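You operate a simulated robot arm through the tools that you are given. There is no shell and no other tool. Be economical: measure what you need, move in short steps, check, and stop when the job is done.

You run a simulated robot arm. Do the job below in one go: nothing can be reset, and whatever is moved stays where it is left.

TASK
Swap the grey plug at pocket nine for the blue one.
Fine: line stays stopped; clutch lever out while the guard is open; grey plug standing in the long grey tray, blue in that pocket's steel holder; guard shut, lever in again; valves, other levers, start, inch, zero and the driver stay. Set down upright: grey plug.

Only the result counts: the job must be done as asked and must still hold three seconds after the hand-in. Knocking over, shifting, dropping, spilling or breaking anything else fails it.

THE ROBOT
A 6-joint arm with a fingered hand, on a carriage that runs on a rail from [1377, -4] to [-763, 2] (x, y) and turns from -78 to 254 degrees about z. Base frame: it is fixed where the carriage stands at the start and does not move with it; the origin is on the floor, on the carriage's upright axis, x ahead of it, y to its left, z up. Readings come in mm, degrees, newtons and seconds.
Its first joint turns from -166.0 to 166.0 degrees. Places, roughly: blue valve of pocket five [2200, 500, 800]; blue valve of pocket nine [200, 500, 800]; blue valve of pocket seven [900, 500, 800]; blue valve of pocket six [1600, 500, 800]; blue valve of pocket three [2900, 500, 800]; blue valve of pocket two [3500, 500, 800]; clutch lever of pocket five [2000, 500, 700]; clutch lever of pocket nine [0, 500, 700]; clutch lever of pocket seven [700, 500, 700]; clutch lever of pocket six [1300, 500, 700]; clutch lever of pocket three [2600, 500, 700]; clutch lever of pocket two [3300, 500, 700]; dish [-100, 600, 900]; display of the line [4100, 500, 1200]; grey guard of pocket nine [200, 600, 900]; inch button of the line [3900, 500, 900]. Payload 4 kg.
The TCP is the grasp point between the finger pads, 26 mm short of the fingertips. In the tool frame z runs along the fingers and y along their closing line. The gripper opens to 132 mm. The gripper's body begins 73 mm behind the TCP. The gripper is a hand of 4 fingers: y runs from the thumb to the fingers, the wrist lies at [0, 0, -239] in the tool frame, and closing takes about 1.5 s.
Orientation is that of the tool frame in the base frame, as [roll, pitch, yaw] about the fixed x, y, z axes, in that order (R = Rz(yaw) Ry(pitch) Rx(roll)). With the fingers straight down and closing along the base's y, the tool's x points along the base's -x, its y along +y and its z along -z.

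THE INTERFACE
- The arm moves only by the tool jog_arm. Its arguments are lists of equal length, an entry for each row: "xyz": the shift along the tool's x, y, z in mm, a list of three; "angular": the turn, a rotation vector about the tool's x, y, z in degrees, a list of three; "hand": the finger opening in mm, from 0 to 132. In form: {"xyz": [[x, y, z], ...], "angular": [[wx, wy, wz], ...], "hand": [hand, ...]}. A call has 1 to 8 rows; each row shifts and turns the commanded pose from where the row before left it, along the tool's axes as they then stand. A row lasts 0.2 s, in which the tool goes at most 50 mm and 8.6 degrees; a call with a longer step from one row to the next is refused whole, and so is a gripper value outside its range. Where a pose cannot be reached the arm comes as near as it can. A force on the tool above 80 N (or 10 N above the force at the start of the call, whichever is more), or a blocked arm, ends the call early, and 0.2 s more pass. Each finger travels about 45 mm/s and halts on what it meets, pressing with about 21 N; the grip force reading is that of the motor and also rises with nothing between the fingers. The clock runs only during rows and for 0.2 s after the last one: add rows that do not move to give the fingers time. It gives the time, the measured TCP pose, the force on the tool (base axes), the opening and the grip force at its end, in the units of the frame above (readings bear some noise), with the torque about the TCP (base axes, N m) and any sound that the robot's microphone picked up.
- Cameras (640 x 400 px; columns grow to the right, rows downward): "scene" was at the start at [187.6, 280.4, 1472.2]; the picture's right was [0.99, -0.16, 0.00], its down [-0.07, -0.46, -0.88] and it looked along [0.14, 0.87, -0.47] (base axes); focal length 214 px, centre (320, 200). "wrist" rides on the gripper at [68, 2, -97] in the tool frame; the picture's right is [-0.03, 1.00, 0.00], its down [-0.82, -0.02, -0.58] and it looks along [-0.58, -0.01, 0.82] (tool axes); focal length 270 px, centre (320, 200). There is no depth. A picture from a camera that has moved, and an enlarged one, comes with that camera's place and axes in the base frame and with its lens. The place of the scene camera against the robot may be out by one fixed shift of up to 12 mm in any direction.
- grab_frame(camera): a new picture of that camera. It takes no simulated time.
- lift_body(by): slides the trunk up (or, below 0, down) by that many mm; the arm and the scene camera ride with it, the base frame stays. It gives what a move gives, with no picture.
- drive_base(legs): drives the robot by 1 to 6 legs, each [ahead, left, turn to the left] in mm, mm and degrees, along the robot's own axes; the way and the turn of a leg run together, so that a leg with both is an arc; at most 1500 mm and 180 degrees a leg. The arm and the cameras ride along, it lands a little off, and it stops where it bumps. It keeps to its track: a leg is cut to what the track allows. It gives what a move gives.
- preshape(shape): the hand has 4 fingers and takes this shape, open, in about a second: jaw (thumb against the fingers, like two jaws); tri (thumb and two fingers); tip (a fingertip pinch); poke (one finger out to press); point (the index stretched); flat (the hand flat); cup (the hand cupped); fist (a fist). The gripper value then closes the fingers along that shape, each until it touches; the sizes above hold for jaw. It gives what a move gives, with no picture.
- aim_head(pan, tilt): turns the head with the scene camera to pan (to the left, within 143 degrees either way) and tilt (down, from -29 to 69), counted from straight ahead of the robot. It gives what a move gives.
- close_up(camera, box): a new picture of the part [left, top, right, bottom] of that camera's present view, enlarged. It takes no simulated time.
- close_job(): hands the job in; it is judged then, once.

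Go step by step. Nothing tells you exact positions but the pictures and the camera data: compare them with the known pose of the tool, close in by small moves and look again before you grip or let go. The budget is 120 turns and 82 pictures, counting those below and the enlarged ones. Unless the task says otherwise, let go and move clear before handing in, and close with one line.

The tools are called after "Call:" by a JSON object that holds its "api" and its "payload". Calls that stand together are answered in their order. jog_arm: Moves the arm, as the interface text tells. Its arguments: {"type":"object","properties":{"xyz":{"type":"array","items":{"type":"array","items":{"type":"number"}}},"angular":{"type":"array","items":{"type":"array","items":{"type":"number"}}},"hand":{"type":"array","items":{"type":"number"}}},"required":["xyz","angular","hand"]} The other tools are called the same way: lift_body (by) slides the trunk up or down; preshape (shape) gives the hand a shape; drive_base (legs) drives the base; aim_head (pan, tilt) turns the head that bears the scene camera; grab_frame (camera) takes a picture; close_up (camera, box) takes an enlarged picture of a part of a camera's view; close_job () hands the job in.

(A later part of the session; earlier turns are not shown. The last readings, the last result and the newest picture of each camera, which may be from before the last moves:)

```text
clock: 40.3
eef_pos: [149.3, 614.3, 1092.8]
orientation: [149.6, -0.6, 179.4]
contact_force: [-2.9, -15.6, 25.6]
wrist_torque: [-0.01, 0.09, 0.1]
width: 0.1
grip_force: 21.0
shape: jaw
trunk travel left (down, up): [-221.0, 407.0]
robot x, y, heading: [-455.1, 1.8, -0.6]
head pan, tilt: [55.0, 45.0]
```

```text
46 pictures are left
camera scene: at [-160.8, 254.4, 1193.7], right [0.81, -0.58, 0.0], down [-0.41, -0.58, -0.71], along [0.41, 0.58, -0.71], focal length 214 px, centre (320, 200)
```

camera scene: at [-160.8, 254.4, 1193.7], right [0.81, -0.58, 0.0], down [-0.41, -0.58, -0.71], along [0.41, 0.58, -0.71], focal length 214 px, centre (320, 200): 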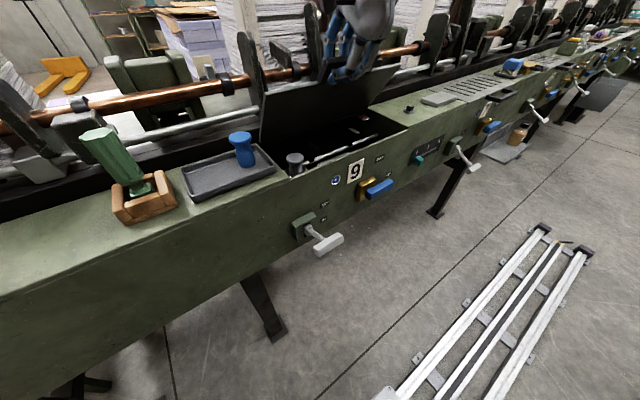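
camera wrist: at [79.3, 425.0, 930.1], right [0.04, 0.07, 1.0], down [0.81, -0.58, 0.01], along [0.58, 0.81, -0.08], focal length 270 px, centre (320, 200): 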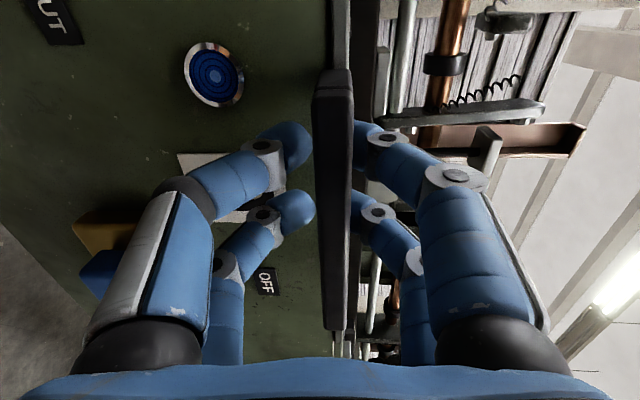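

The guard is about 56° open and the grey plug shows in the left part of the pocket. I'll relax the radius slightly and continue to upright.

Call:
{"api": "jog_arm", "payload": {"xyz": [[0, 29, -5], [0, 29.5, 0], [0, 29.5, 0]], "angular": [[8, 0, 0], [8, 0, 0], [8, 0, 0]], "hand": [0, 0, 0]}}

Call:
{"api": "grab_frame", "payload": {"camera": "scene"}}

```text
clock: 40.9
eef_pos: [150.0, 645.0, 1107.3]
orientation: [165.6, -1.5, 179.1]
contact_force: [-3.5, -8.4, 23.0]
wrist_torque: [0.03, -0.13, 0.07]
width: 0.0
grip_force: 20.5
shape: jaw
trunk travel left (down, up): [-221.0, 407.0]
robot x, y, heading: [-457.7, 1.9, -0.4]
head pan, tilt: [55.0, 45.0]
stopped in row 2: the force on the tool passed its limit at 95 N (the readings are from after the stop); the commanded pose is now the measured one
```

```text
45 pictures are left
camera scene: at [-160.3, 254.5, 1193.5], right [0.81, -0.58, 0.0], down [-0.41, -0.57, -0.71], along [0.41, 0.58, -0.71], focal length 214 px, centre (320, 200)
```

scene: 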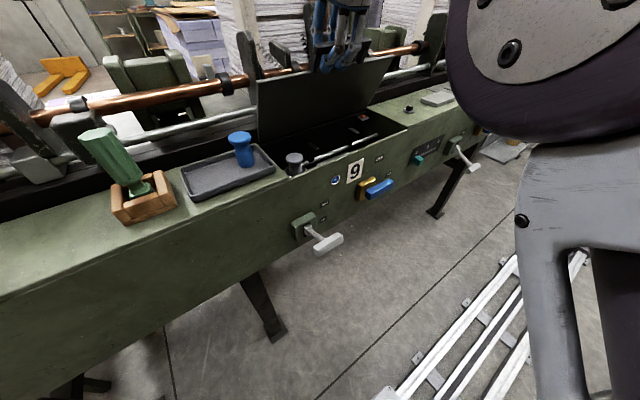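

The call stopped on force at about 70° open. I need to see whether that is the guard's own stop or the hand touching something.

Call:
{"api": "aim_head", "payload": {"pan": 50, "tilt": 25}}

Call:
{"api": "close_up", "payload": {"camera": "scene", "box": [200, 60, 520, 260]}}

Call:
{"api": "grab_frame", "payload": {"camera": "wrist"}}

```text
clock: 41.7
eef_pos: [150.8, 643.9, 1106.6]
orientation: [165.8, -1.6, 179.1]
contact_force: [-3.2, -15.5, 35.7]
wrist_torque: [0.01, -0.08, 0.12]
width: 0.0
grip_force: 20.8
shape: jaw
trunk travel left (down, up): [-221.0, 407.0]
robot x, y, heading: [-452.0, 2.0, -0.2]
head pan, tilt: [50.0, 25.0]
```

```text
2.00 times, centred on (360, 160) of scene
camera zoom: at [-148.0, 257.8, 1224.3], right [0.76, -0.65, 0.0], down [-0.27, -0.32, -0.91], along [0.59, 0.69, -0.42], focal length 429 px, centre (240, 280)
```

zoom: 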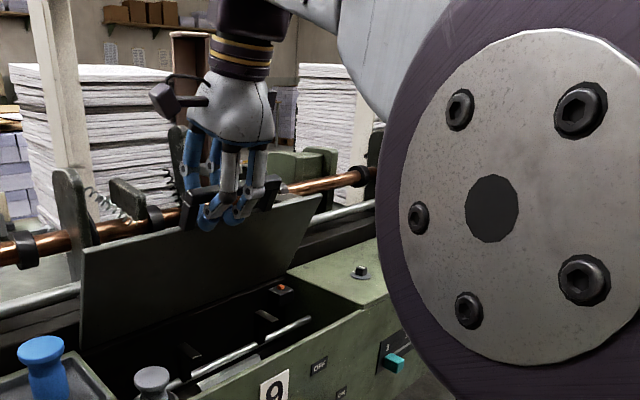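

```text
43 pictures are left
camera wrist: at [85.3, 623.8, 1201.1], right [0.05, 0.97, 0.25], down [0.83, -0.18, 0.53], along [0.56, 0.18, -0.81], focal length 270 px, centre (320, 200)
```

wrist: 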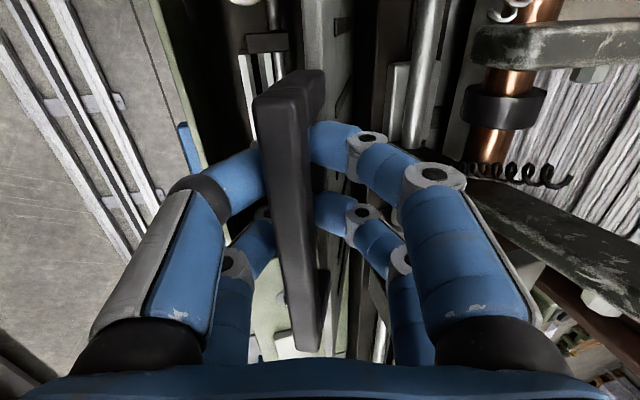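

Force is pointing straight out along the tool, so the fingertips are probably pressing the guard's edge. I'll back out along the tool axis a little and see the force.

Call:
{"api": "jog_arm", "payload": {"xyz": [[0, 0, -5], [0, 0, -3]], "angular": [[0, 0, 0], [0, 0, 0]], "hand": [0, 0]}}

```text
clock: 42.3
eef_pos: [151.0, 645.9, 1106.4]
orientation: [166.1, -1.8, 179.2]
contact_force: [-3.6, -2.3, 1.4]
wrist_torque: [0.07, -0.08, 0.03]
width: 0.0
grip_force: 21.1
shape: jaw
trunk travel left (down, up): [-221.0, 407.0]
robot x, y, heading: [-457.0, 2.7, -0.4]
head pan, tilt: [50.0, 25.0]
```

Force vanished. Continuing gently along the arc mostly along tool y.

Call:
{"api": "jog_arm", "payload": {"xyz": [[0, 12, -2], [0, 12, -1], [0, 12, 0], [0, 12, 0]], "angular": [[0, 0, 0], [2, 0, 0], [3, 0, 0], [3, 0, 0]], "hand": [0, 0, 0, 0]}}

Call:
{"api": "close_up", "payload": {"camera": "scene", "box": [200, 60, 520, 260]}}

```text
clock: 43.3
eef_pos: [139.8, 640.9, 1100.3]
orientation: [173.5, -1.3, 178.6]
contact_force: [30.7, -22.9, 51.1]
wrist_torque: [0.23, -0.03, 0.36]
width: 0.0
grip_force: 20.6
shape: jaw
out of reach, approached as far as the arm can: row 2, 3, 4
trunk travel left (down, up): [-221.0, 407.0]
robot x, y, heading: [-457.4, 0.6, -0.6]
head pan, tilt: [50.0, 25.0]
```

```text
2.00 times, centred on (360, 160) of scene
camera zoom: at [-145.9, 256.3, 1224.5], right [0.76, -0.65, 0.0], down [-0.28, -0.32, -0.91], along [0.59, 0.69, -0.42], focal length 429 px, centre (240, 280)
```

zoom: 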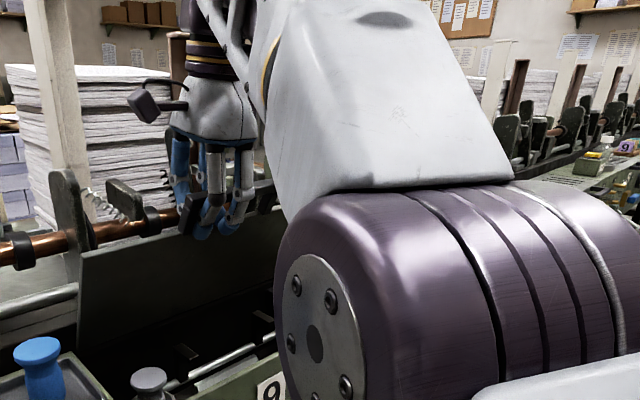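

The arm ran out of reach there. I'll reverse those last rows first to get a relaxed pose.

Call:
{"api": "jog_arm", "payload": {"xyz": [[0, 0, 0], [0, -12, 0], [0, -12, 0], [0, -12, 1]], "angular": [[-3, 0, 0], [-3, 0, 0], [-2, 0, 0], [0, 0, 0]], "hand": [0, 0, 0, 0]}}

```text
clock: 44.3
eef_pos: [138.5, 611.3, 1083.6]
orientation: [166.0, -1.5, 178.9]
contact_force: [50.5, 1.8, 2.6]
wrist_torque: [0.79, -0.79, -0.3]
width: 0.0
grip_force: 21.5
shape: jaw
trunk travel left (down, up): [-221.0, 407.0]
robot x, y, heading: [-452.6, 1.9, -0.8]
head pan, tilt: [50.0, 25.0]
```

The fingers are pressing sideways on the handle bracket, so I'll shift to relieve that. Then I'll open the ring slightly to test whether the guard holds itself up.

Call:
{"api": "jog_arm", "payload": {"xyz": [[-10, 0, 0], [-4, 0, 0]], "angular": [[0, 0, 0], [0, 0, 0]], "hand": [0, 0]}}

Call:
{"api": "jog_arm", "payload": {"xyz": [[0, 0, 0], [0, 0, 0], [0, 0, 0], [0, 0, 0], [0, 0, 0]], "angular": [[0, 0, 0], [0, 0, 0], [0, 0, 0], [0, 0, 0], [0, 0, 0]], "hand": [20, 40, 60, 60, 60]}}

Call:
{"api": "grab_frame", "payload": {"camera": "wrist"}}

Call:
{"api": "grab_frame", "payload": {"camera": "scene"}}

```text
clock: 44.9
eef_pos: [142.6, 614.9, 1085.5]
orientation: [166.0, -2.0, 179.5]
contact_force: [-3.5, -3.4, 1.1]
wrist_torque: [0.04, 0.05, 0.04]
width: 0.0
grip_force: 20.8
shape: jaw
trunk travel left (down, up): [-221.0, 407.0]
robot x, y, heading: [-455.6, 1.5, -0.5]
head pan, tilt: [50.0, 25.0]
```

```text
clock: 46.1
eef_pos: [148.0, 611.5, 1089.7]
orientation: [165.7, -1.7, 179.0]
contact_force: [-2.1, -17.3, 24.7]
wrist_torque: [0.25, -0.04, -0.01]
width: 53.1
grip_force: 0.0
shape: jaw
trunk travel left (down, up): [-221.0, 407.0]
robot x, y, heading: [-455.9, 0.6, -0.6]
head pan, tilt: [50.0, 25.0]
```

```text
41 pictures are left
camera wrist: at [82.3, 589.8, 1184.1], right [0.05, 0.97, 0.25], down [0.83, -0.18, 0.53], along [0.56, 0.18, -0.81], focal length 270 px, centre (320, 200)
```

wrist: 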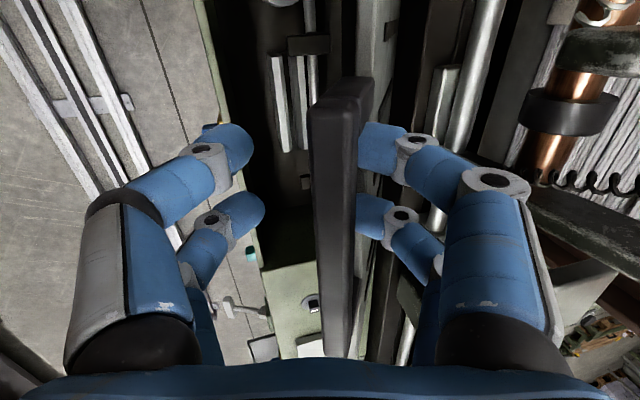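

```text
40 pictures are left
camera scene: at [-147.7, 258.0, 1224.3], right [0.76, -0.65, 0.0], down [-0.27, -0.32, -0.91], along [0.59, 0.69, -0.42], focal length 214 px, centre (320, 200)
```

scene: 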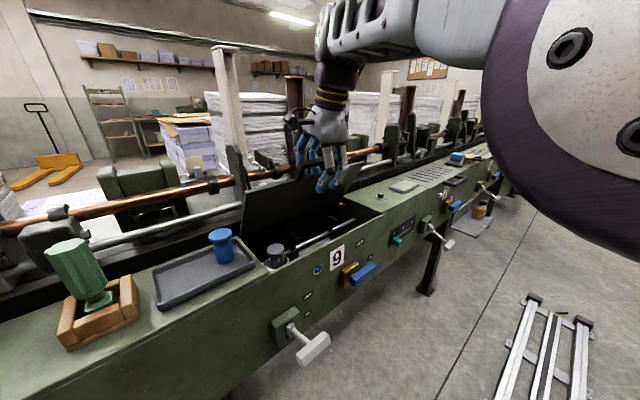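

With the front finger clear of the bar the guard still stands, so it seems to hold by itself. I'll open a little more and ease out slightly to confirm.

Call:
{"api": "jog_arm", "payload": {"xyz": [[0, 0, -8], [0, 0, -8], [0, 0, 0]], "angular": [[0, 0, 0], [0, 0, 0], [0, 0, 0]], "hand": [70, 80, 80]}}

Call:
{"api": "grab_frame", "payload": {"camera": "wrist"}}

```text
clock: 46.9
eef_pos: [147.8, 607.7, 1101.2]
orientation: [166.1, -1.7, 179.3]
contact_force: [-0.8, -6.2, 6.3]
wrist_torque: [0.19, -0.03, 0.0]
width: 75.8
grip_force: 0.1
shape: jaw
trunk travel left (down, up): [-221.0, 407.0]
robot x, y, heading: [-457.7, 1.9, -0.4]
head pan, tilt: [50.0, 25.0]
```

```text
39 pictures are left
camera wrist: at [82.3, 587.8, 1196.1], right [0.05, 0.97, 0.24], down [0.83, -0.17, 0.53], along [0.56, 0.18, -0.81], focal length 270 px, centre (320, 200)
```

wrist: 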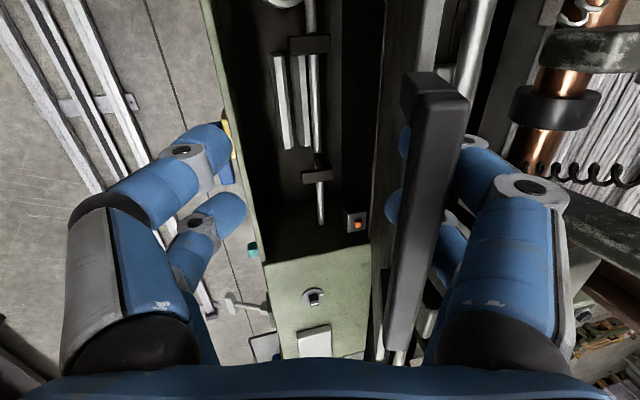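

The guard has actually gone further open by itself, so it is not falling. I'll open fully and withdraw.

Call:
{"api": "jog_arm", "payload": {"xyz": [[0, 0, 0], [0, 0, 0], [0, 0, 0], [0, 0, 0]], "angular": [[0, 0, 0], [0, 0, 0], [0, 0, 0], [0, 0, 0]], "hand": [90, 100, 110, 110]}}

Call:
{"api": "grab_frame", "payload": {"camera": "wrist"}}

```text
clock: 47.9
eef_pos: [147.9, 608.6, 1102.1]
orientation: [166.0, -1.7, 179.1]
contact_force: [0.7, 0.4, -0.4]
wrist_torque: [-0.02, -0.01, 0.0]
width: 109.6
grip_force: 0.0
shape: jaw
trunk travel left (down, up): [-221.0, 407.0]
robot x, y, heading: [-456.3, 1.7, -0.5]
head pan, tilt: [50.0, 25.0]
```

```text
38 pictures are left
camera wrist: at [82.5, 588.0, 1196.1], right [0.05, 0.97, 0.24], down [0.83, -0.17, 0.53], along [0.56, 0.18, -0.81], focal length 270 px, centre (320, 200)
```

wrist: 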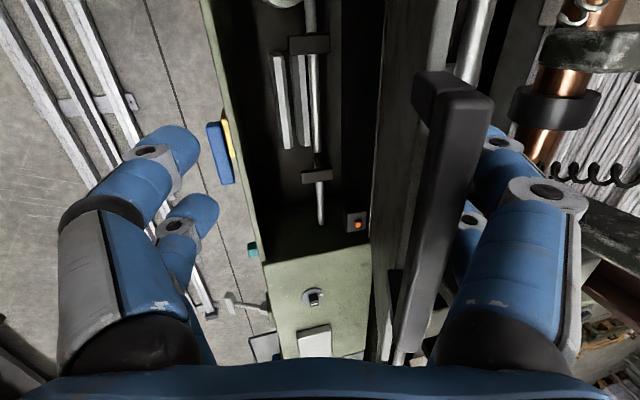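

Zero force and the guard stands on its own. Opening to full and withdrawing up and away.

Call:
{"api": "jog_arm", "payload": {"xyz": [[0, 0, 0], [0, 0, 0], [0, 6, -25], [0, 0, -40], [0, 0, -45], [0, 0, -45]], "angular": [[0, 0, 0], [0, 0, 0], [0, 0, 0], [0, 0, 0], [0, 0, 0], [0, 0, 0]], "hand": [132, 132, 132, 132, 132, 132]}}

Call:
{"api": "grab_frame", "payload": {"camera": "wrist"}}

Call:
{"api": "grab_frame", "payload": {"camera": "scene"}}

```text
clock: 49.3
eef_pos: [146.8, 569.4, 1221.4]
orientation: [166.1, -1.7, 179.0]
contact_force: [-0.9, 0.5, 0.1]
wrist_torque: [0.01, 0.02, -0.05]
width: 131.7
grip_force: 0.1
shape: jaw
out of reach, approached as far as the arm can: row 5, 6
trunk travel left (down, up): [-221.0, 407.0]
robot x, y, heading: [-454.9, -1.1, -0.6]
head pan, tilt: [50.0, 25.0]
```

```text
37 pictures are left
camera wrist: at [81.8, 549.3, 1317.8], right [0.05, 0.97, 0.24], down [0.83, -0.17, 0.53], along [0.56, 0.18, -0.81], focal length 270 px, centre (320, 200)
```

wrist: 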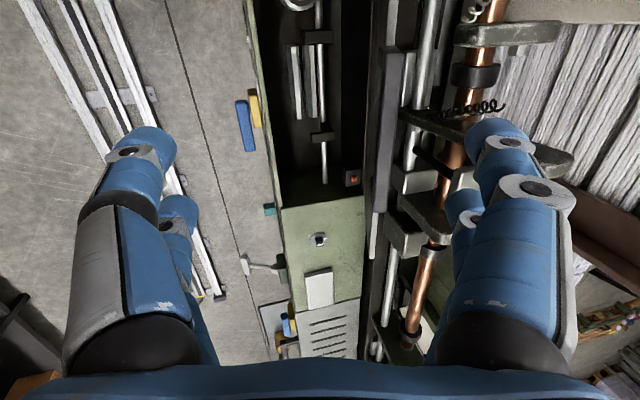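

```text
36 pictures are left
camera scene: at [-147.2, 259.4, 1223.7], right [0.76, -0.65, 0.0], down [-0.27, -0.32, -0.91], along [0.59, 0.69, -0.42], focal length 214 px, centre (320, 200)
```

scene: 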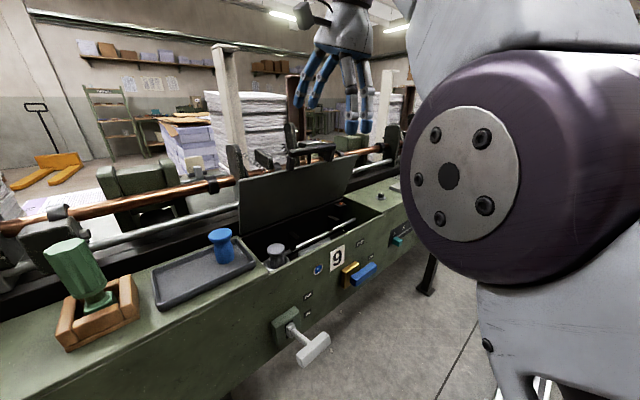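

The guard stands open with the grey plug in its holder at the pocket's left end. I'll raise the trunk for a better view and straighten the tool to vertical.

Call:
{"api": "lift_body", "payload": {"by": 150}}

Call:
{"api": "jog_arm", "payload": {"xyz": [[0, 0, 0], [0, 0, 0], [40, 0, 0], [40, 0, 0], [40, 0, 0]], "angular": [[7, 0, 0], [7, 0, 0], [0, 1.5, 0], [0, 0, 0], [0, 0, 0]], "hand": [132, 132, 132, 132, 132]}}

Call:
{"api": "aim_head", "payload": {"pan": 65, "tilt": 55}}

Call:
{"api": "close_up", "payload": {"camera": "scene", "box": [160, 40, 480, 240]}}

Call:
{"api": "grab_frame", "payload": {"camera": "wrist"}}

```text
clock: 51.0
eef_pos: [124.5, 569.5, 1370.3]
orientation: [165.8, -1.7, 179.0]
contact_force: [-0.3, 0.0, 0.0]
wrist_torque: [-0.02, -0.01, 0.0]
width: 132.1
grip_force: 0.1
shape: jaw
trunk travel left (down, up): [-371.0, 257.0]
robot x, y, heading: [-453.4, 3.3, -0.6]
head pan, tilt: [50.0, 25.0]
```

```text
clock: 52.2
eef_pos: [-7.3, 537.3, 1335.1]
orientation: [-179.8, -3.3, 178.5]
contact_force: [0.4, 0.1, 0.4]
wrist_torque: [0.01, 0.02, 0.01]
width: 131.9
grip_force: 0.0
shape: jaw
out of reach, approached as far as the arm can: row 1, 2
trunk travel left (down, up): [-371.0, 257.0]
robot x, y, heading: [-456.5, 1.8, -0.4]
head pan, tilt: [50.0, 25.0]
```

```text
clock: 53.2
eef_pos: [-14.8, 537.5, 1339.4]
orientation: [179.8, -3.1, 179.3]
contact_force: [-0.3, 0.1, -0.9]
wrist_torque: [0.01, 0.01, 0.01]
width: 131.9
grip_force: 0.1
shape: jaw
trunk travel left (down, up): [-371.0, 257.0]
robot x, y, heading: [-456.0, -0.5, -0.2]
head pan, tilt: [65.0, 55.0]
```

```text
2.00 times, centred on (320, 140) of scene
camera zoom: at [-201.5, 254.6, 1328.9], right [0.9, -0.43, 0.0], down [-0.35, -0.74, -0.57], along [0.25, 0.52, -0.82], focal length 429 px, centre (320, 320)
```

zoom: 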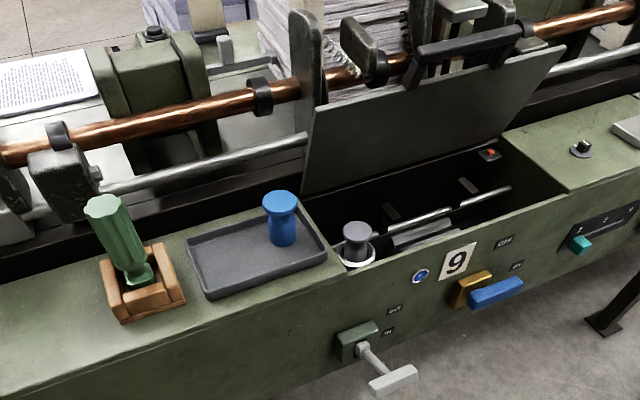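

```text
34 pictures are left
camera wrist: at [-75.9, 540.7, 1438.4], right [0.04, 1.0, 0.0], down [0.85, -0.03, 0.53], along [0.53, -0.02, -0.85], focal length 270 px, centre (320, 200)
```

wrist: 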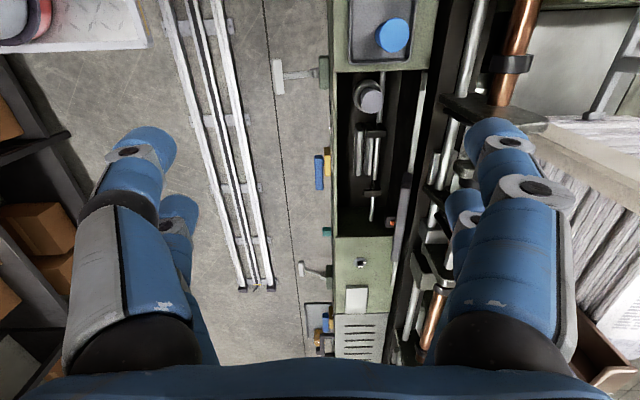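

The blue plug top is at about (−67, 643, 987) and the grey plug at about (35, 633). With the guard leaning close behind, I'll turn the hand 90° so it closes along the line's x direction.

Call:
{"api": "jog_arm", "payload": {"xyz": [[0, 0, 15], [0, 0, 15], [0, 0, 15], [0, 0, 15], [0, 0, 15], [0, 0, 15], [0, 0, 15], [0, 0, 15]], "angular": [[0, 0, -8.2], [0, 0, -8.2], [0, 0, -8.2], [0, 0, -8.2], [0, 0, -8.2], [0, 0, -8.2], [0, 0, -8.2], [0, 0, -8.2]], "hand": [120, 110, 100, 90, 90, 90, 90, 90]}}

Call:
{"api": "jog_arm", "payload": {"xyz": [[0, 0, 0], [0, 0, 0], [0, 0, 0], [-20, -10, 0], [-20, -10, 0]], "angular": [[0, 0, -8.2], [0, 0, -8.2], [0, 0, -8], [0, 0, 0], [0, 0, 0]], "hand": [90, 90, 90, 90, 90]}}

Call:
{"api": "grab_frame", "payload": {"camera": "wrist"}}

```text
clock: 55.0
eef_pos: [-18.4, 539.7, 1218.5]
orientation: [177.1, -1.2, -115.2]
contact_force: [-0.1, -0.3, 0.7]
wrist_torque: [0.01, 0.04, -0.01]
width: 90.6
grip_force: 0.2
shape: jaw
trunk travel left (down, up): [-371.0, 257.0]
robot x, y, heading: [-456.0, 4.5, -0.5]
head pan, tilt: [65.0, 55.0]
```

```text
clock: 56.2
eef_pos: [1.9, 579.6, 1217.6]
orientation: [176.8, 0.3, -90.9]
contact_force: [0.5, 0.8, -0.4]
wrist_torque: [0.04, -0.03, -0.03]
width: 90.3
grip_force: 0.1
shape: jaw
trunk travel left (down, up): [-371.0, 257.0]
robot x, y, heading: [-455.3, -0.4, -0.3]
head pan, tilt: [65.0, 55.0]
```

```text
33 pictures are left
camera wrist: at [5.7, 511.2, 1313.0], right [-1.0, 0.04, 0.05], down [0.06, 0.81, 0.58], along [-0.02, 0.58, -0.81], focal length 270 px, centre (320, 200)
```

wrist: 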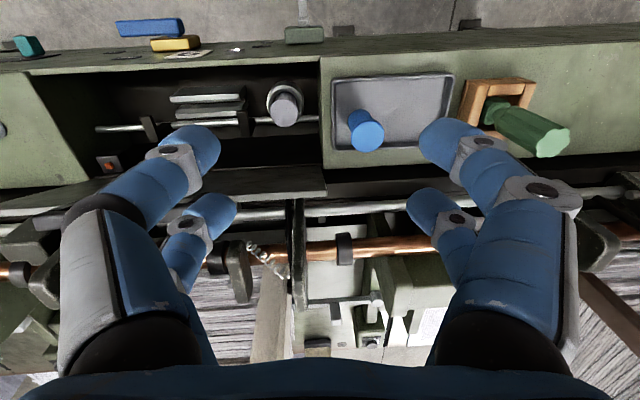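

Grey plug head estimated at (42, 627, ~920), with the guard standing at about 74°. I'll tilt the hand slightly so its back leans away from the guard, and move above the plug.

Call:
{"api": "jog_arm", "payload": {"xyz": [[-23, -20, 30], [-24, -20, 30], [0, 0, 45], [0, 0, 35]], "angular": [[3.2, 0, 0], [0, -6, 0], [0, -6, 0], [0, 0, 0]], "hand": [90, 90, 90, 90]}}

Call:
{"api": "grab_frame", "payload": {"camera": "wrist"}}

Call:
{"api": "close_up", "payload": {"camera": "scene", "box": [240, 60, 480, 210]}}

```text
clock: 57.2
eef_pos: [35.4, 639.8, 1107.1]
orientation: [-179.5, 13.8, -90.4]
contact_force: [-17.4, -13.8, 36.2]
wrist_torque: [0.86, -2.27, -0.47]
width: 86.7
grip_force: 0.1
shape: jaw
trunk travel left (down, up): [-371.0, 257.0]
robot x, y, heading: [-456.8, 2.0, -0.2]
head pan, tilt: [65.0, 55.0]
stopped in row 4: the force on the tool passed its limit at 105 N (the readings are from after the stop); the commanded pose is now the measured one
```

```text
32 pictures are left
camera wrist: at [33.6, 550.0, 1184.7], right [-1.0, 0.03, 0.0], down [0.02, 0.65, 0.76], along [0.03, 0.76, -0.65], focal length 270 px, centre (320, 200)
```

wrist: 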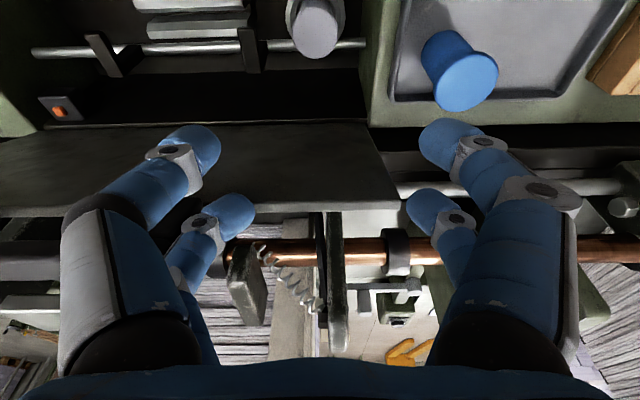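

```text
2.67 times, centred on (360, 135) of scene
camera zoom: at [-204.2, 253.4, 1329.6], right [0.9, -0.43, 0.0], down [-0.35, -0.74, -0.57], along [0.25, 0.52, -0.82], focal length 572 px, centre (213, 373)
```

zoom: 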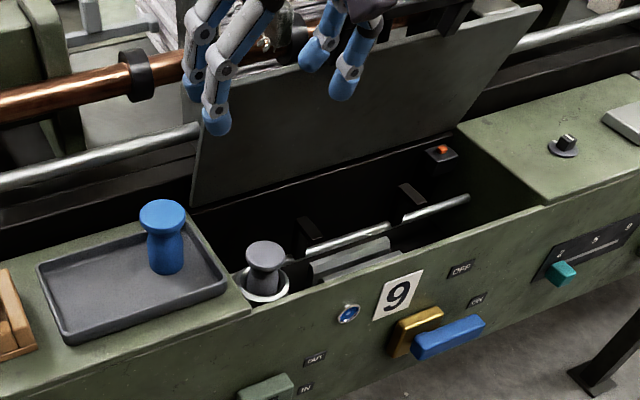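

The rear fingers bumped the guard's top edge, because the tilt carried the hand too far back. I'll lift out and come forward.

Call:
{"api": "jog_arm", "payload": {"xyz": [[0, 0, -25], [20, 0, -20], [30, 0, 0], [10, 0, 0]], "angular": [[0, 0, 0], [0, 0, 0], [0, 0, 0], [0, 0, 0]], "hand": [90, 90, 90, 90]}}

Call:
{"api": "grab_frame", "payload": {"camera": "wrist"}}

Call:
{"api": "close_up", "payload": {"camera": "scene", "box": [240, 40, 480, 190]}}

```text
clock: 58.2
eef_pos: [37.8, 569.9, 1130.6]
orientation: [-179.7, 13.2, -90.5]
contact_force: [0.9, -0.6, -0.2]
wrist_torque: [0.01, -0.03, 0.0]
width: 89.9
grip_force: 0.1
shape: jaw
trunk travel left (down, up): [-371.0, 257.0]
robot x, y, heading: [-459.8, -0.9, -0.2]
head pan, tilt: [65.0, 55.0]
```

```text
30 pictures are left
camera wrist: at [35.5, 481.9, 1208.5], right [-1.0, 0.04, 0.0], down [0.02, 0.66, 0.75], along [0.03, 0.75, -0.66], focal length 270 px, centre (320, 200)
```

wrist: 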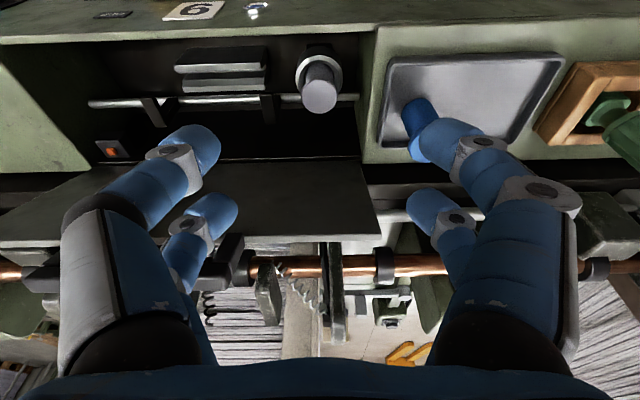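

```text
2.67 times, centred on (360, 115) of scene
camera zoom: at [-202.2, 254.9, 1328.7], right [0.9, -0.43, 0.0], down [-0.35, -0.74, -0.57], along [0.25, 0.52, -0.82], focal length 572 px, centre (213, 427)
```

zoom: 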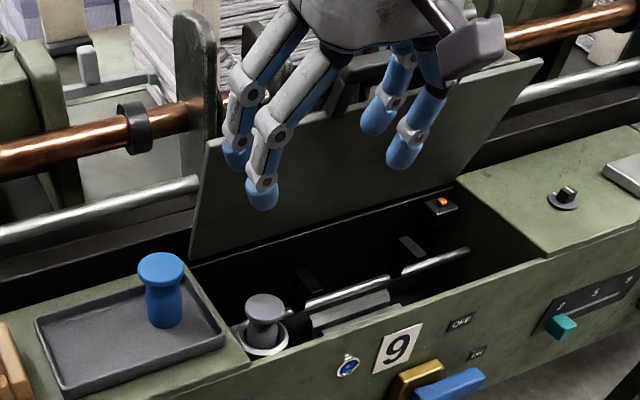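

The guard is intact. The grey plug is at about (42, 625) with its top near z 930–940; I'll descend along the tilted tool axis to above it and look again.

Call:
{"api": "jog_arm", "payload": {"xyz": [[-8, -4, 35], [0, 0, 45], [0, 0, 45]], "angular": [[0, 0, 0], [0, 0, 0], [0, 0, 0]], "hand": [84, 84, 84]}}

Call:
{"api": "grab_frame", "payload": {"camera": "wrist"}}

Call:
{"api": "close_up", "payload": {"camera": "scene", "box": [240, 60, 400, 160]}}

```text
clock: 59.0
eef_pos: [43.7, 606.5, 1012.8]
orientation: [-179.7, 13.3, -90.5]
contact_force: [-0.4, 0.6, 0.0]
wrist_torque: [-0.01, 0.0, 0.0]
width: 84.5
grip_force: 0.1
shape: jaw
trunk travel left (down, up): [-371.0, 257.0]
robot x, y, heading: [-455.6, 1.5, -0.6]
head pan, tilt: [65.0, 55.0]
```

```text
28 pictures are left
camera wrist: at [40.9, 517.9, 1089.8], right [-1.0, 0.04, 0.0], down [0.02, 0.66, 0.75], along [0.03, 0.75, -0.66], focal length 270 px, centre (320, 200)
```

wrist: 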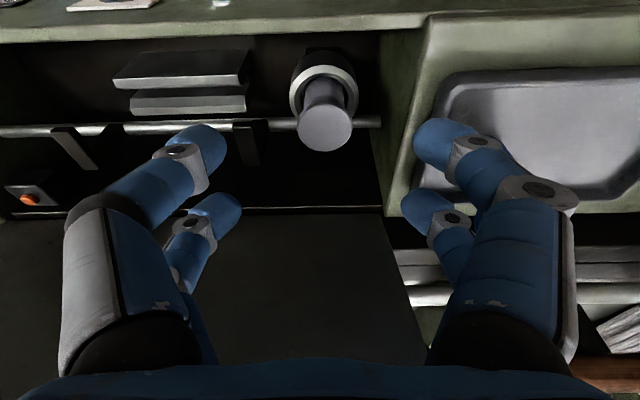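

```text
4.00 times, centred on (320, 110) of scene
camera zoom: at [-202.4, 254.4, 1328.9], right [0.9, -0.43, 0.0], down [-0.35, -0.74, -0.57], along [0.25, 0.52, -0.82], focal length 858 px, centre (320, 560)
```

zoom: 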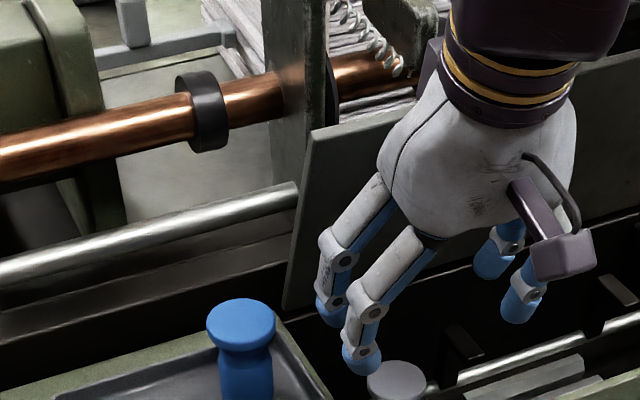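

The head of the grey plug is at (42, 624) with its top at z≈927 and the holder ring near z 878. I'll narrow the fingers to clear the pocket wall and descend so they straddle the head.

Call:
{"api": "jog_arm", "payload": {"xyz": [[0, 0, 0], [0, 0, 0], [3, 2, 33], [3, 0, 33], [0, 0, 20]], "angular": [[0, 0, 0], [0, 0, 0], [0, 0, 0], [0, 0, 0], [0, 0, 0]], "hand": [65, 56, 56, 56, 56]}}

Call:
{"api": "grab_frame", "payload": {"camera": "wrist"}}

```text
clock: 60.2
eef_pos: [43.6, 620.9, 929.0]
orientation: [-179.6, 13.3, -90.6]
contact_force: [7.8, -2.4, 6.4]
wrist_torque: [-0.1, 0.4, 0.22]
width: 53.4
grip_force: 0.0
shape: jaw
trunk travel left (down, up): [-371.0, 257.0]
robot x, y, heading: [-456.1, -1.7, -0.5]
head pan, tilt: [65.0, 55.0]
```

```text
26 pictures are left
camera wrist: at [40.6, 532.3, 1006.3], right [-1.0, 0.04, 0.0], down [0.02, 0.66, 0.75], along [0.03, 0.75, -0.66], focal length 270 px, centre (320, 200)
```

wrist: 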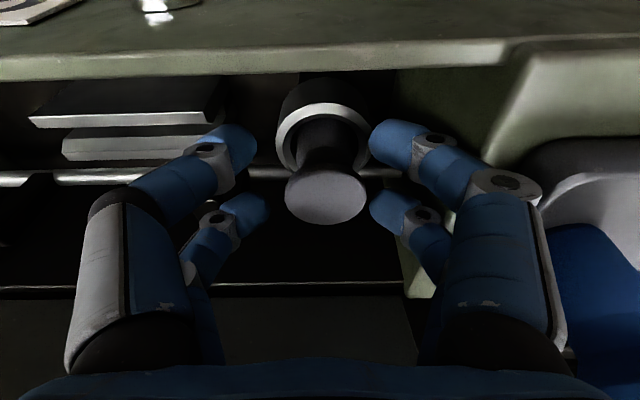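

I feel a light sideways contact, likely the finger against the pocket wall. I'll narrow slightly to relieve it, then check the force before going lower.

Call:
{"api": "jog_arm", "payload": {"xyz": [[0, 0, 0], [0, 0, 0]], "angular": [[0, 0, 0], [0, 0, 0]], "hand": [46, 46]}}

Call:
{"api": "close_up", "payload": {"camera": "scene", "box": [240, 60, 400, 160]}}

```text
clock: 60.8
eef_pos: [40.4, 620.6, 926.8]
orientation: [-179.7, 13.2, -90.5]
contact_force: [4.2, -0.1, 0.6]
wrist_torque: [-0.05, 0.12, 0.04]
width: 45.2
grip_force: 0.1
shape: jaw
trunk travel left (down, up): [-371.0, 257.0]
robot x, y, heading: [-456.0, 0.4, -0.6]
head pan, tilt: [65.0, 55.0]
```

```text
4.00 times, centred on (320, 110) of scene
camera zoom: at [-202.2, 254.8, 1328.8], right [0.9, -0.43, 0.0], down [-0.35, -0.74, -0.57], along [0.25, 0.52, -0.82], focal length 858 px, centre (320, 560)
```

zoom: 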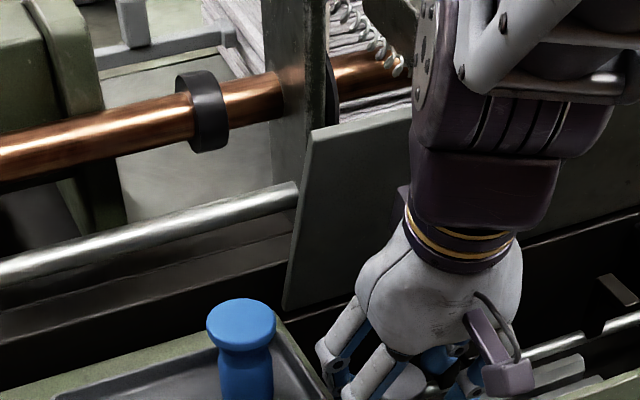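

Contact eased and the blue plug is untouched. Descending the last ~14 mm and closing on the head.

Call:
{"api": "jog_arm", "payload": {"xyz": [[1, 0, 8], [1, 0, 7], [0, 0, 0], [0, 0, 0], [0, 0, 0], [0, 0, 0], [0, 0, 0]], "angular": [[0, 0, 0], [0, 0, 0], [0, 0, 0], [0, 0, 0], [0, 0, 0], [0, 0, 0], [0, 0, 0]], "hand": [46, 46, 36, 26, 16, 10, 10]}}

Call:
{"api": "grab_frame", "payload": {"camera": "wrist"}}

```text
clock: 62.4
eef_pos: [40.9, 622.0, 911.8]
orientation: [-179.7, 13.3, -90.6]
contact_force: [0.2, 0.6, -0.5]
wrist_torque: [0.02, -0.01, 0.0]
width: 11.5
grip_force: 0.0
shape: jaw
trunk travel left (down, up): [-371.0, 257.0]
robot x, y, heading: [-459.3, 2.7, -0.6]
head pan, tilt: [65.0, 55.0]
```

```text
24 pictures are left
camera wrist: at [39.3, 533.6, 989.2], right [-1.0, 0.03, 0.0], down [0.02, 0.66, 0.75], along [0.03, 0.75, -0.66], focal length 270 px, centre (320, 200)
```

wrist: 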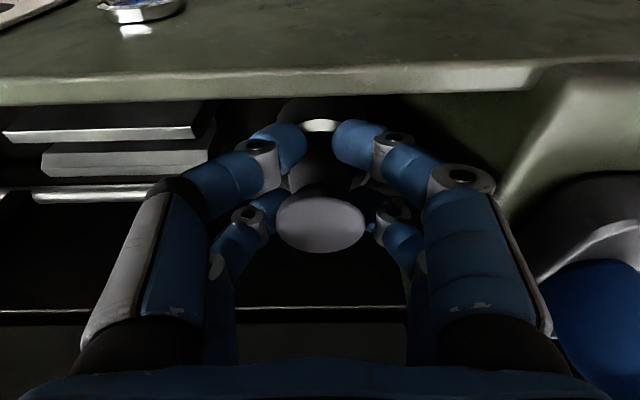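

The fingers are closing in around the neck under the head. I'll keep closing until they grip.

Call:
{"api": "jog_arm", "payload": {"xyz": [[0, 0, 0], [0, 0, 0], [0, 0, 0], [0, 0, 0], [0, 0, 0]], "angular": [[0, 0, 0], [0, 0, 0], [0, 0, 0], [0, 0, 0], [0, 0, 0]], "hand": [0, 0, 0, 0, 0]}}

Call:
{"api": "grab_frame", "payload": {"camera": "wrist"}}

```text
clock: 63.6
eef_pos: [41.1, 622.0, 912.6]
orientation: [-179.6, 13.1, -90.4]
contact_force: [-0.8, -0.3, -0.9]
wrist_torque: [0.0, -0.01, -0.01]
width: 0.1
grip_force: 20.6
shape: jaw
trunk travel left (down, up): [-371.0, 257.0]
robot x, y, heading: [-450.8, 5.3, -0.5]
head pan, tilt: [65.0, 55.0]
```

```text
23 pictures are left
camera wrist: at [39.5, 533.6, 989.4], right [-1.0, 0.04, 0.0], down [0.02, 0.66, 0.75], along [0.03, 0.75, -0.66], focal length 270 px, centre (320, 200)
```

wrist: 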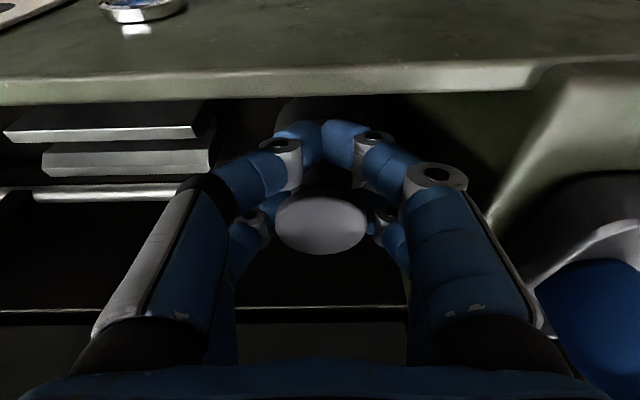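

The two finger pairs have closed in front of and behind the plug instead of on it, since the pairs sit ±19 mm either side of the grasp centre. I'll reopen, shift so the front pair is centred on the neck, and close again.

Call:
{"api": "jog_arm", "payload": {"xyz": [[0, 0, 0], [0, 0, 0], [0, 0, 0], [0, 0, 0], [0, 0, 0], [0, 0, 0]], "angular": [[0, 0, 0], [0, 0, 0], [0, 0, 0], [0, 0, 0], [0, 0, 0], [0, 0, 0]], "hand": [15, 30, 45, 48, 48, 48]}}

Call:
{"api": "jog_arm", "payload": {"xyz": [[-11, 0, 2.6], [-11, 0, 2.6], [0, 0, 0], [0, 0, 0], [0, 0, 0]], "angular": [[0, 0, 0], [0, 0, 0], [0, 0, 0], [0, 0, 0], [0, 0, 0]], "hand": [48, 48, 40, 30, 24]}}

Call:
{"api": "grab_frame", "payload": {"camera": "wrist"}}

```text
clock: 65.0
eef_pos: [43.6, 621.9, 912.0]
orientation: [-179.7, 13.3, -90.5]
contact_force: [16.5, 2.0, -0.5]
wrist_torque: [-0.01, 0.4, 0.49]
width: 40.6
grip_force: 0.0
shape: jaw
trunk travel left (down, up): [-371.0, 257.0]
robot x, y, heading: [-458.5, -0.8, -0.6]
head pan, tilt: [65.0, 55.0]
```

```text
clock: 66.2
eef_pos: [41.1, 643.6, 911.2]
orientation: [-179.7, 13.3, -90.4]
contact_force: [9.9, -11.3, 13.4]
wrist_torque: [-0.29, 0.98, 0.59]
width: 14.3
grip_force: 0.0
shape: jaw
trunk travel left (down, up): [-371.0, 257.0]
robot x, y, heading: [-456.1, 0.1, -0.5]
head pan, tilt: [65.0, 55.0]
```

```text
22 pictures are left
camera wrist: at [39.9, 556.0, 989.3], right [-1.0, 0.04, 0.0], down [0.02, 0.66, 0.75], along [0.03, 0.75, -0.66], focal length 270 px, centre (320, 200)
```

wrist: 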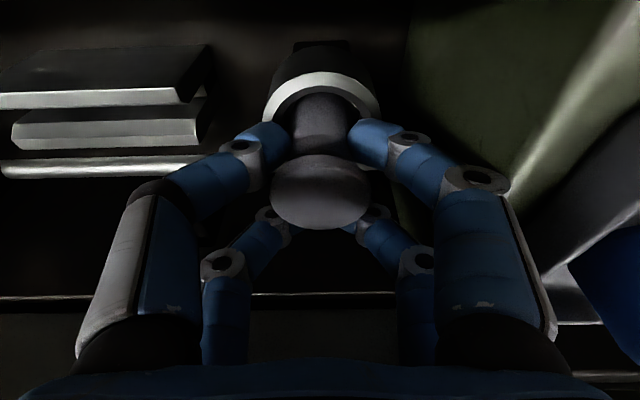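

The front pair is now closing on the neck just under the head. Closing to a firm grip.

Call:
{"api": "jog_arm", "payload": {"xyz": [[0, 0, 0], [0, 0, 0], [0, 0, 0], [0, 0, 0], [0, 0, 0], [0, 0, 0]], "angular": [[0, 0, 0], [0, 0, 0], [0, 0, 0], [0, 0, 0], [0, 0, 0], [0, 0, 0]], "hand": [12, 6, 0, 0, 0, 0]}}

Call:
{"api": "grab_frame", "payload": {"camera": "wrist"}}

```text
clock: 67.6
eef_pos: [42.6, 644.8, 911.4]
orientation: [-179.7, 13.1, -90.6]
contact_force: [1.8, -7.0, 6.4]
wrist_torque: [-0.32, 0.5, 0.05]
width: 9.1
grip_force: 21.2
shape: jaw
trunk travel left (down, up): [-371.0, 257.0]
robot x, y, heading: [-452.8, -1.6, -0.4]
head pan, tilt: [65.0, 55.0]
```

```text
21 pictures are left
camera wrist: at [39.7, 556.0, 988.9], right [-1.0, 0.03, 0.0], down [0.02, 0.66, 0.75], along [0.03, 0.75, -0.66], focal length 270 px, centre (320, 200)
```

wrist: 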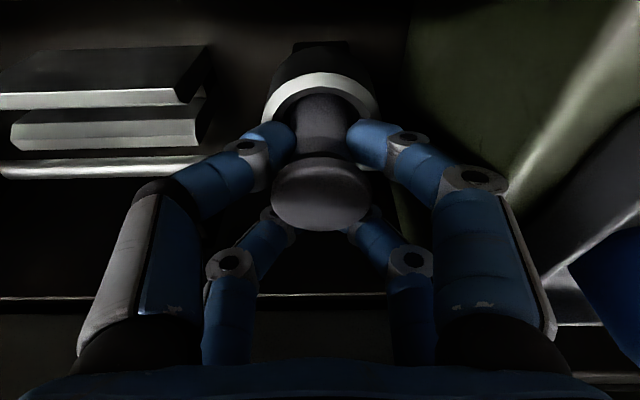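

Firm grip at 21 N. Lifting straight up out of the holder, slowly at first.

Call:
{"api": "jog_arm", "payload": {"xyz": [[-1.2, 0, -4.9], [-2.3, 0, -9.7], [-3.5, 0, -14.6], [-3.5, 0, -14.6]], "angular": [[0, 0, 0], [0, 0, 0], [0, 0, 0], [0, 0, 0]], "hand": [0, 0, 0, 0]}}

Call:
{"api": "grab_frame", "payload": {"camera": "wrist"}}

```text
clock: 68.6
eef_pos: [42.3, 645.2, 957.2]
orientation: [-179.6, 13.2, -90.5]
contact_force: [0.2, -0.6, -0.6]
wrist_torque: [0.01, 0.0, -0.01]
width: 9.3
grip_force: 20.9
shape: jaw
trunk travel left (down, up): [-371.0, 257.0]
robot x, y, heading: [-455.6, 3.7, -0.5]
head pan, tilt: [65.0, 55.0]
```

```text
20 pictures are left
camera wrist: at [39.6, 556.5, 1033.9], right [-1.0, 0.03, 0.0], down [0.02, 0.66, 0.75], along [0.03, 0.75, -0.66], focal length 270 px, centre (320, 200)
```

wrist: 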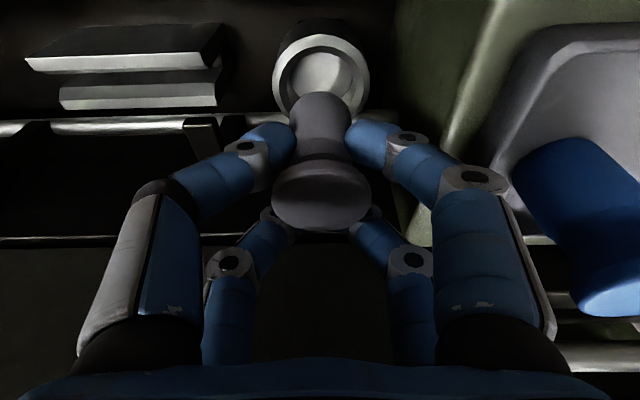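

The plug is out and the empty steel holder is visible at about (42, 625). I'll carry the plug up, forward of the blue one, and across toward the left part of the tray.

Call:
{"api": "jog_arm", "payload": {"xyz": [[8.9, 0, -27.8], [8.9, 0, -27.8], [8.9, 0, -27.8], [8.9, 0, -27.8], [0, 47, 0], [0, 47, 0], [0, 47, 0], [0, 46, 0]], "angular": [[0, 0, 0], [0, 0, 0], [0, 0, 0], [0, 0, 0], [0, 0, 0], [0, 0, 0], [0, 0, 0], [0, 0, 0]], "hand": [0, 0, 0, 0, 0, 0, 0, 0]}}

Call:
{"api": "grab_frame", "payload": {"camera": "wrist"}}

Call:
{"api": "grab_frame", "payload": {"camera": "scene"}}

```text
clock: 70.4
eef_pos: [-41.2, 576.3, 1047.1]
orientation: [-179.7, 12.4, -100.7]
contact_force: [-0.5, 1.2, -0.2]
wrist_torque: [0.0, -0.02, 0.0]
width: 8.9
grip_force: 21.1
shape: jaw
trunk travel left (down, up): [-371.0, 257.0]
robot x, y, heading: [-453.9, 2.6, -0.5]
head pan, tilt: [65.0, 55.0]
stopped in row 8: the arm was blocked; the commanded pose is now the measured one
```

```text
19 pictures are left
camera wrist: at [-59.0, 490.9, 1125.4], right [-0.98, 0.21, 0.0], down [0.14, 0.66, 0.74], along [0.16, 0.72, -0.67], focal length 270 px, centre (320, 200)
```

wrist: 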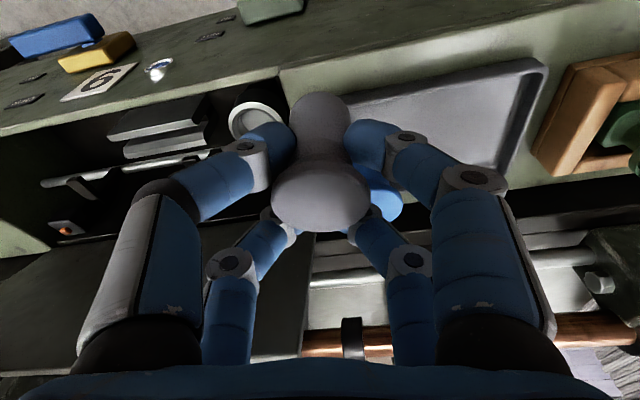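

```text
18 pictures are left
camera scene: at [-217.2, 258.8, 1327.3], right [0.97, -0.23, 0.0], down [-0.19, -0.81, -0.56], along [0.13, 0.54, -0.83], focal length 214 px, centre (320, 200)
```

scene: 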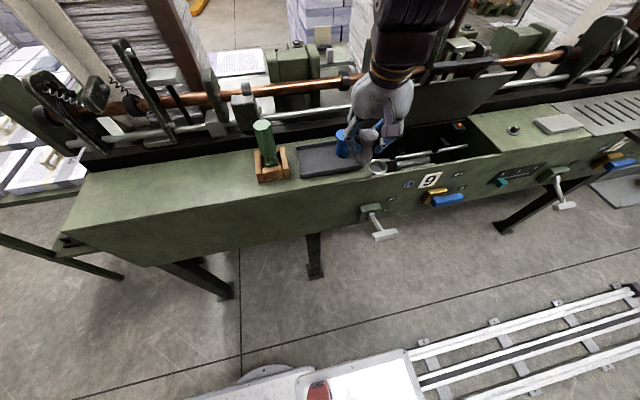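

The arm itself is blocked partway while the tool feels no contact, so it's a posture limit. I'll use the carriage for the rest of the sideways travel.

Call:
{"api": "drive_base", "payload": {"legs": [[-100, 0, 0]]}}

Call:
{"api": "jog_arm", "payload": {"xyz": [[0, 0, 0], [0, 0, 0]], "angular": [[0, 0, -5], [0, 0, -5]], "hand": [0, 0]}}

Call:
{"api": "grab_frame", "payload": {"camera": "wrist"}}

```text
clock: 71.6
eef_pos: [-145.8, 578.6, 1045.6]
orientation: [-179.6, 12.3, -100.5]
contact_force: [-0.2, 0.3, -0.9]
wrist_torque: [0.03, 0.0, -0.01]
width: 8.7
grip_force: 20.7
shape: jaw
trunk travel left (down, up): [-371.0, 257.0]
robot x, y, heading: [-558.8, 4.0, -0.3]
head pan, tilt: [65.0, 55.0]
```

```text
clock: 72.2
eef_pos: [-144.0, 577.6, 1044.9]
orientation: [-177.5, 12.0, -90.4]
contact_force: [0.0, 0.7, 0.1]
wrist_torque: [0.0, 0.0, 0.02]
width: 8.6
grip_force: 21.0
shape: jaw
trunk travel left (down, up): [-371.0, 257.0]
robot x, y, heading: [-558.9, 1.7, -0.3]
head pan, tilt: [65.0, 55.0]
```

```text
17 pictures are left
camera wrist: at [-149.4, 490.7, 1124.4], right [-1.0, 0.04, -0.04], down [0.0, 0.68, 0.74], along [0.05, 0.73, -0.68], focal length 270 px, centre (320, 200)
```

wrist: 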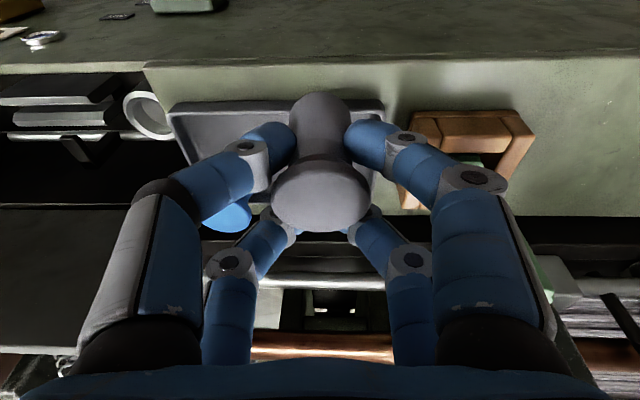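

The tray spans x −187…−20 and starts at y≈595, with the grey plug held over its left half. I'll correct the small tilt, move back over the tray and come down to just above its floor.

Call:
{"api": "jog_arm", "payload": {"xyz": [[-35, 0, 8.3], [-35, 0, 8.3], [4.2, 0, 17.8], [4.2, 0, 17.8], [3.4, 0, 14.6]], "angular": [[-2.1, -1.2, 0], [0, 0, 0], [0, 0, 0], [0, 0, 0], [0, 0, 0]], "hand": [0, 0, 0, 0, 0]}}

Call:
{"api": "grab_frame", "payload": {"camera": "wrist"}}

Call:
{"api": "close_up", "payload": {"camera": "scene", "box": [260, 60, 480, 198]}}

```text
clock: 73.4
eef_pos: [-144.3, 649.4, 992.8]
orientation: [-179.6, 13.4, -90.3]
contact_force: [0.2, -1.8, 4.0]
wrist_torque: [-0.06, -0.05, 0.0]
width: 9.0
grip_force: 21.1
shape: jaw
trunk travel left (down, up): [-371.0, 257.0]
robot x, y, heading: [-558.0, 0.8, -0.2]
head pan, tilt: [65.0, 55.0]
```

```text
16 pictures are left
camera wrist: at [-145.7, 560.4, 1070.6], right [-1.0, 0.03, 0.0], down [0.02, 0.66, 0.75], along [0.02, 0.75, -0.66], focal length 270 px, centre (320, 200)
```

wrist: 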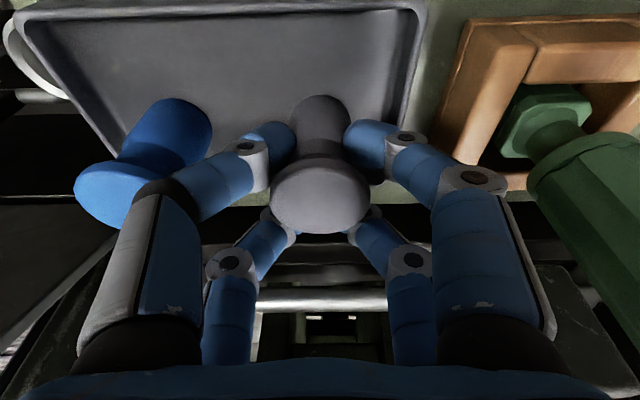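

```text
2.90 times, centred on (370, 129) of scene
camera zoom: at [-321.2, 261.6, 1329.7], right [0.98, -0.18, 0.0], down [-0.15, -0.8, -0.58], along [0.11, 0.57, -0.81], focal length 622 px, centre (175, 406)
```

zoom: 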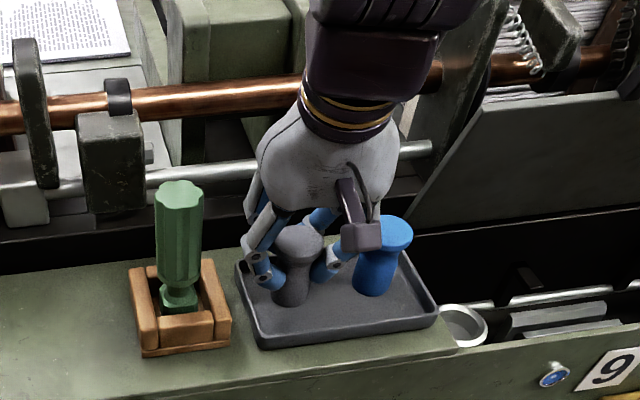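

A light upward force suggests the plug is just touching the tray floor. I'll ease down a few millimetres to confirm.

Call:
{"api": "jog_arm", "payload": {"xyz": [[0.5, 0, 1.9], [0.5, 0, 1.9], [0, 0, 0]], "angular": [[0, 0, 0], [0, 0, 0], [0, 0, 0]], "hand": [0, 0, 0]}}

```text
clock: 74.2
eef_pos: [-143.2, 648.8, 990.9]
orientation: [-179.5, 13.5, -90.3]
contact_force: [0.3, -3.7, 19.8]
wrist_torque: [-0.33, 0.01, 0.02]
width: 9.6
grip_force: 21.5
shape: jaw
trunk travel left (down, up): [-371.0, 257.0]
robot x, y, heading: [-557.8, 2.3, -0.5]
head pan, tilt: [65.0, 55.0]
```

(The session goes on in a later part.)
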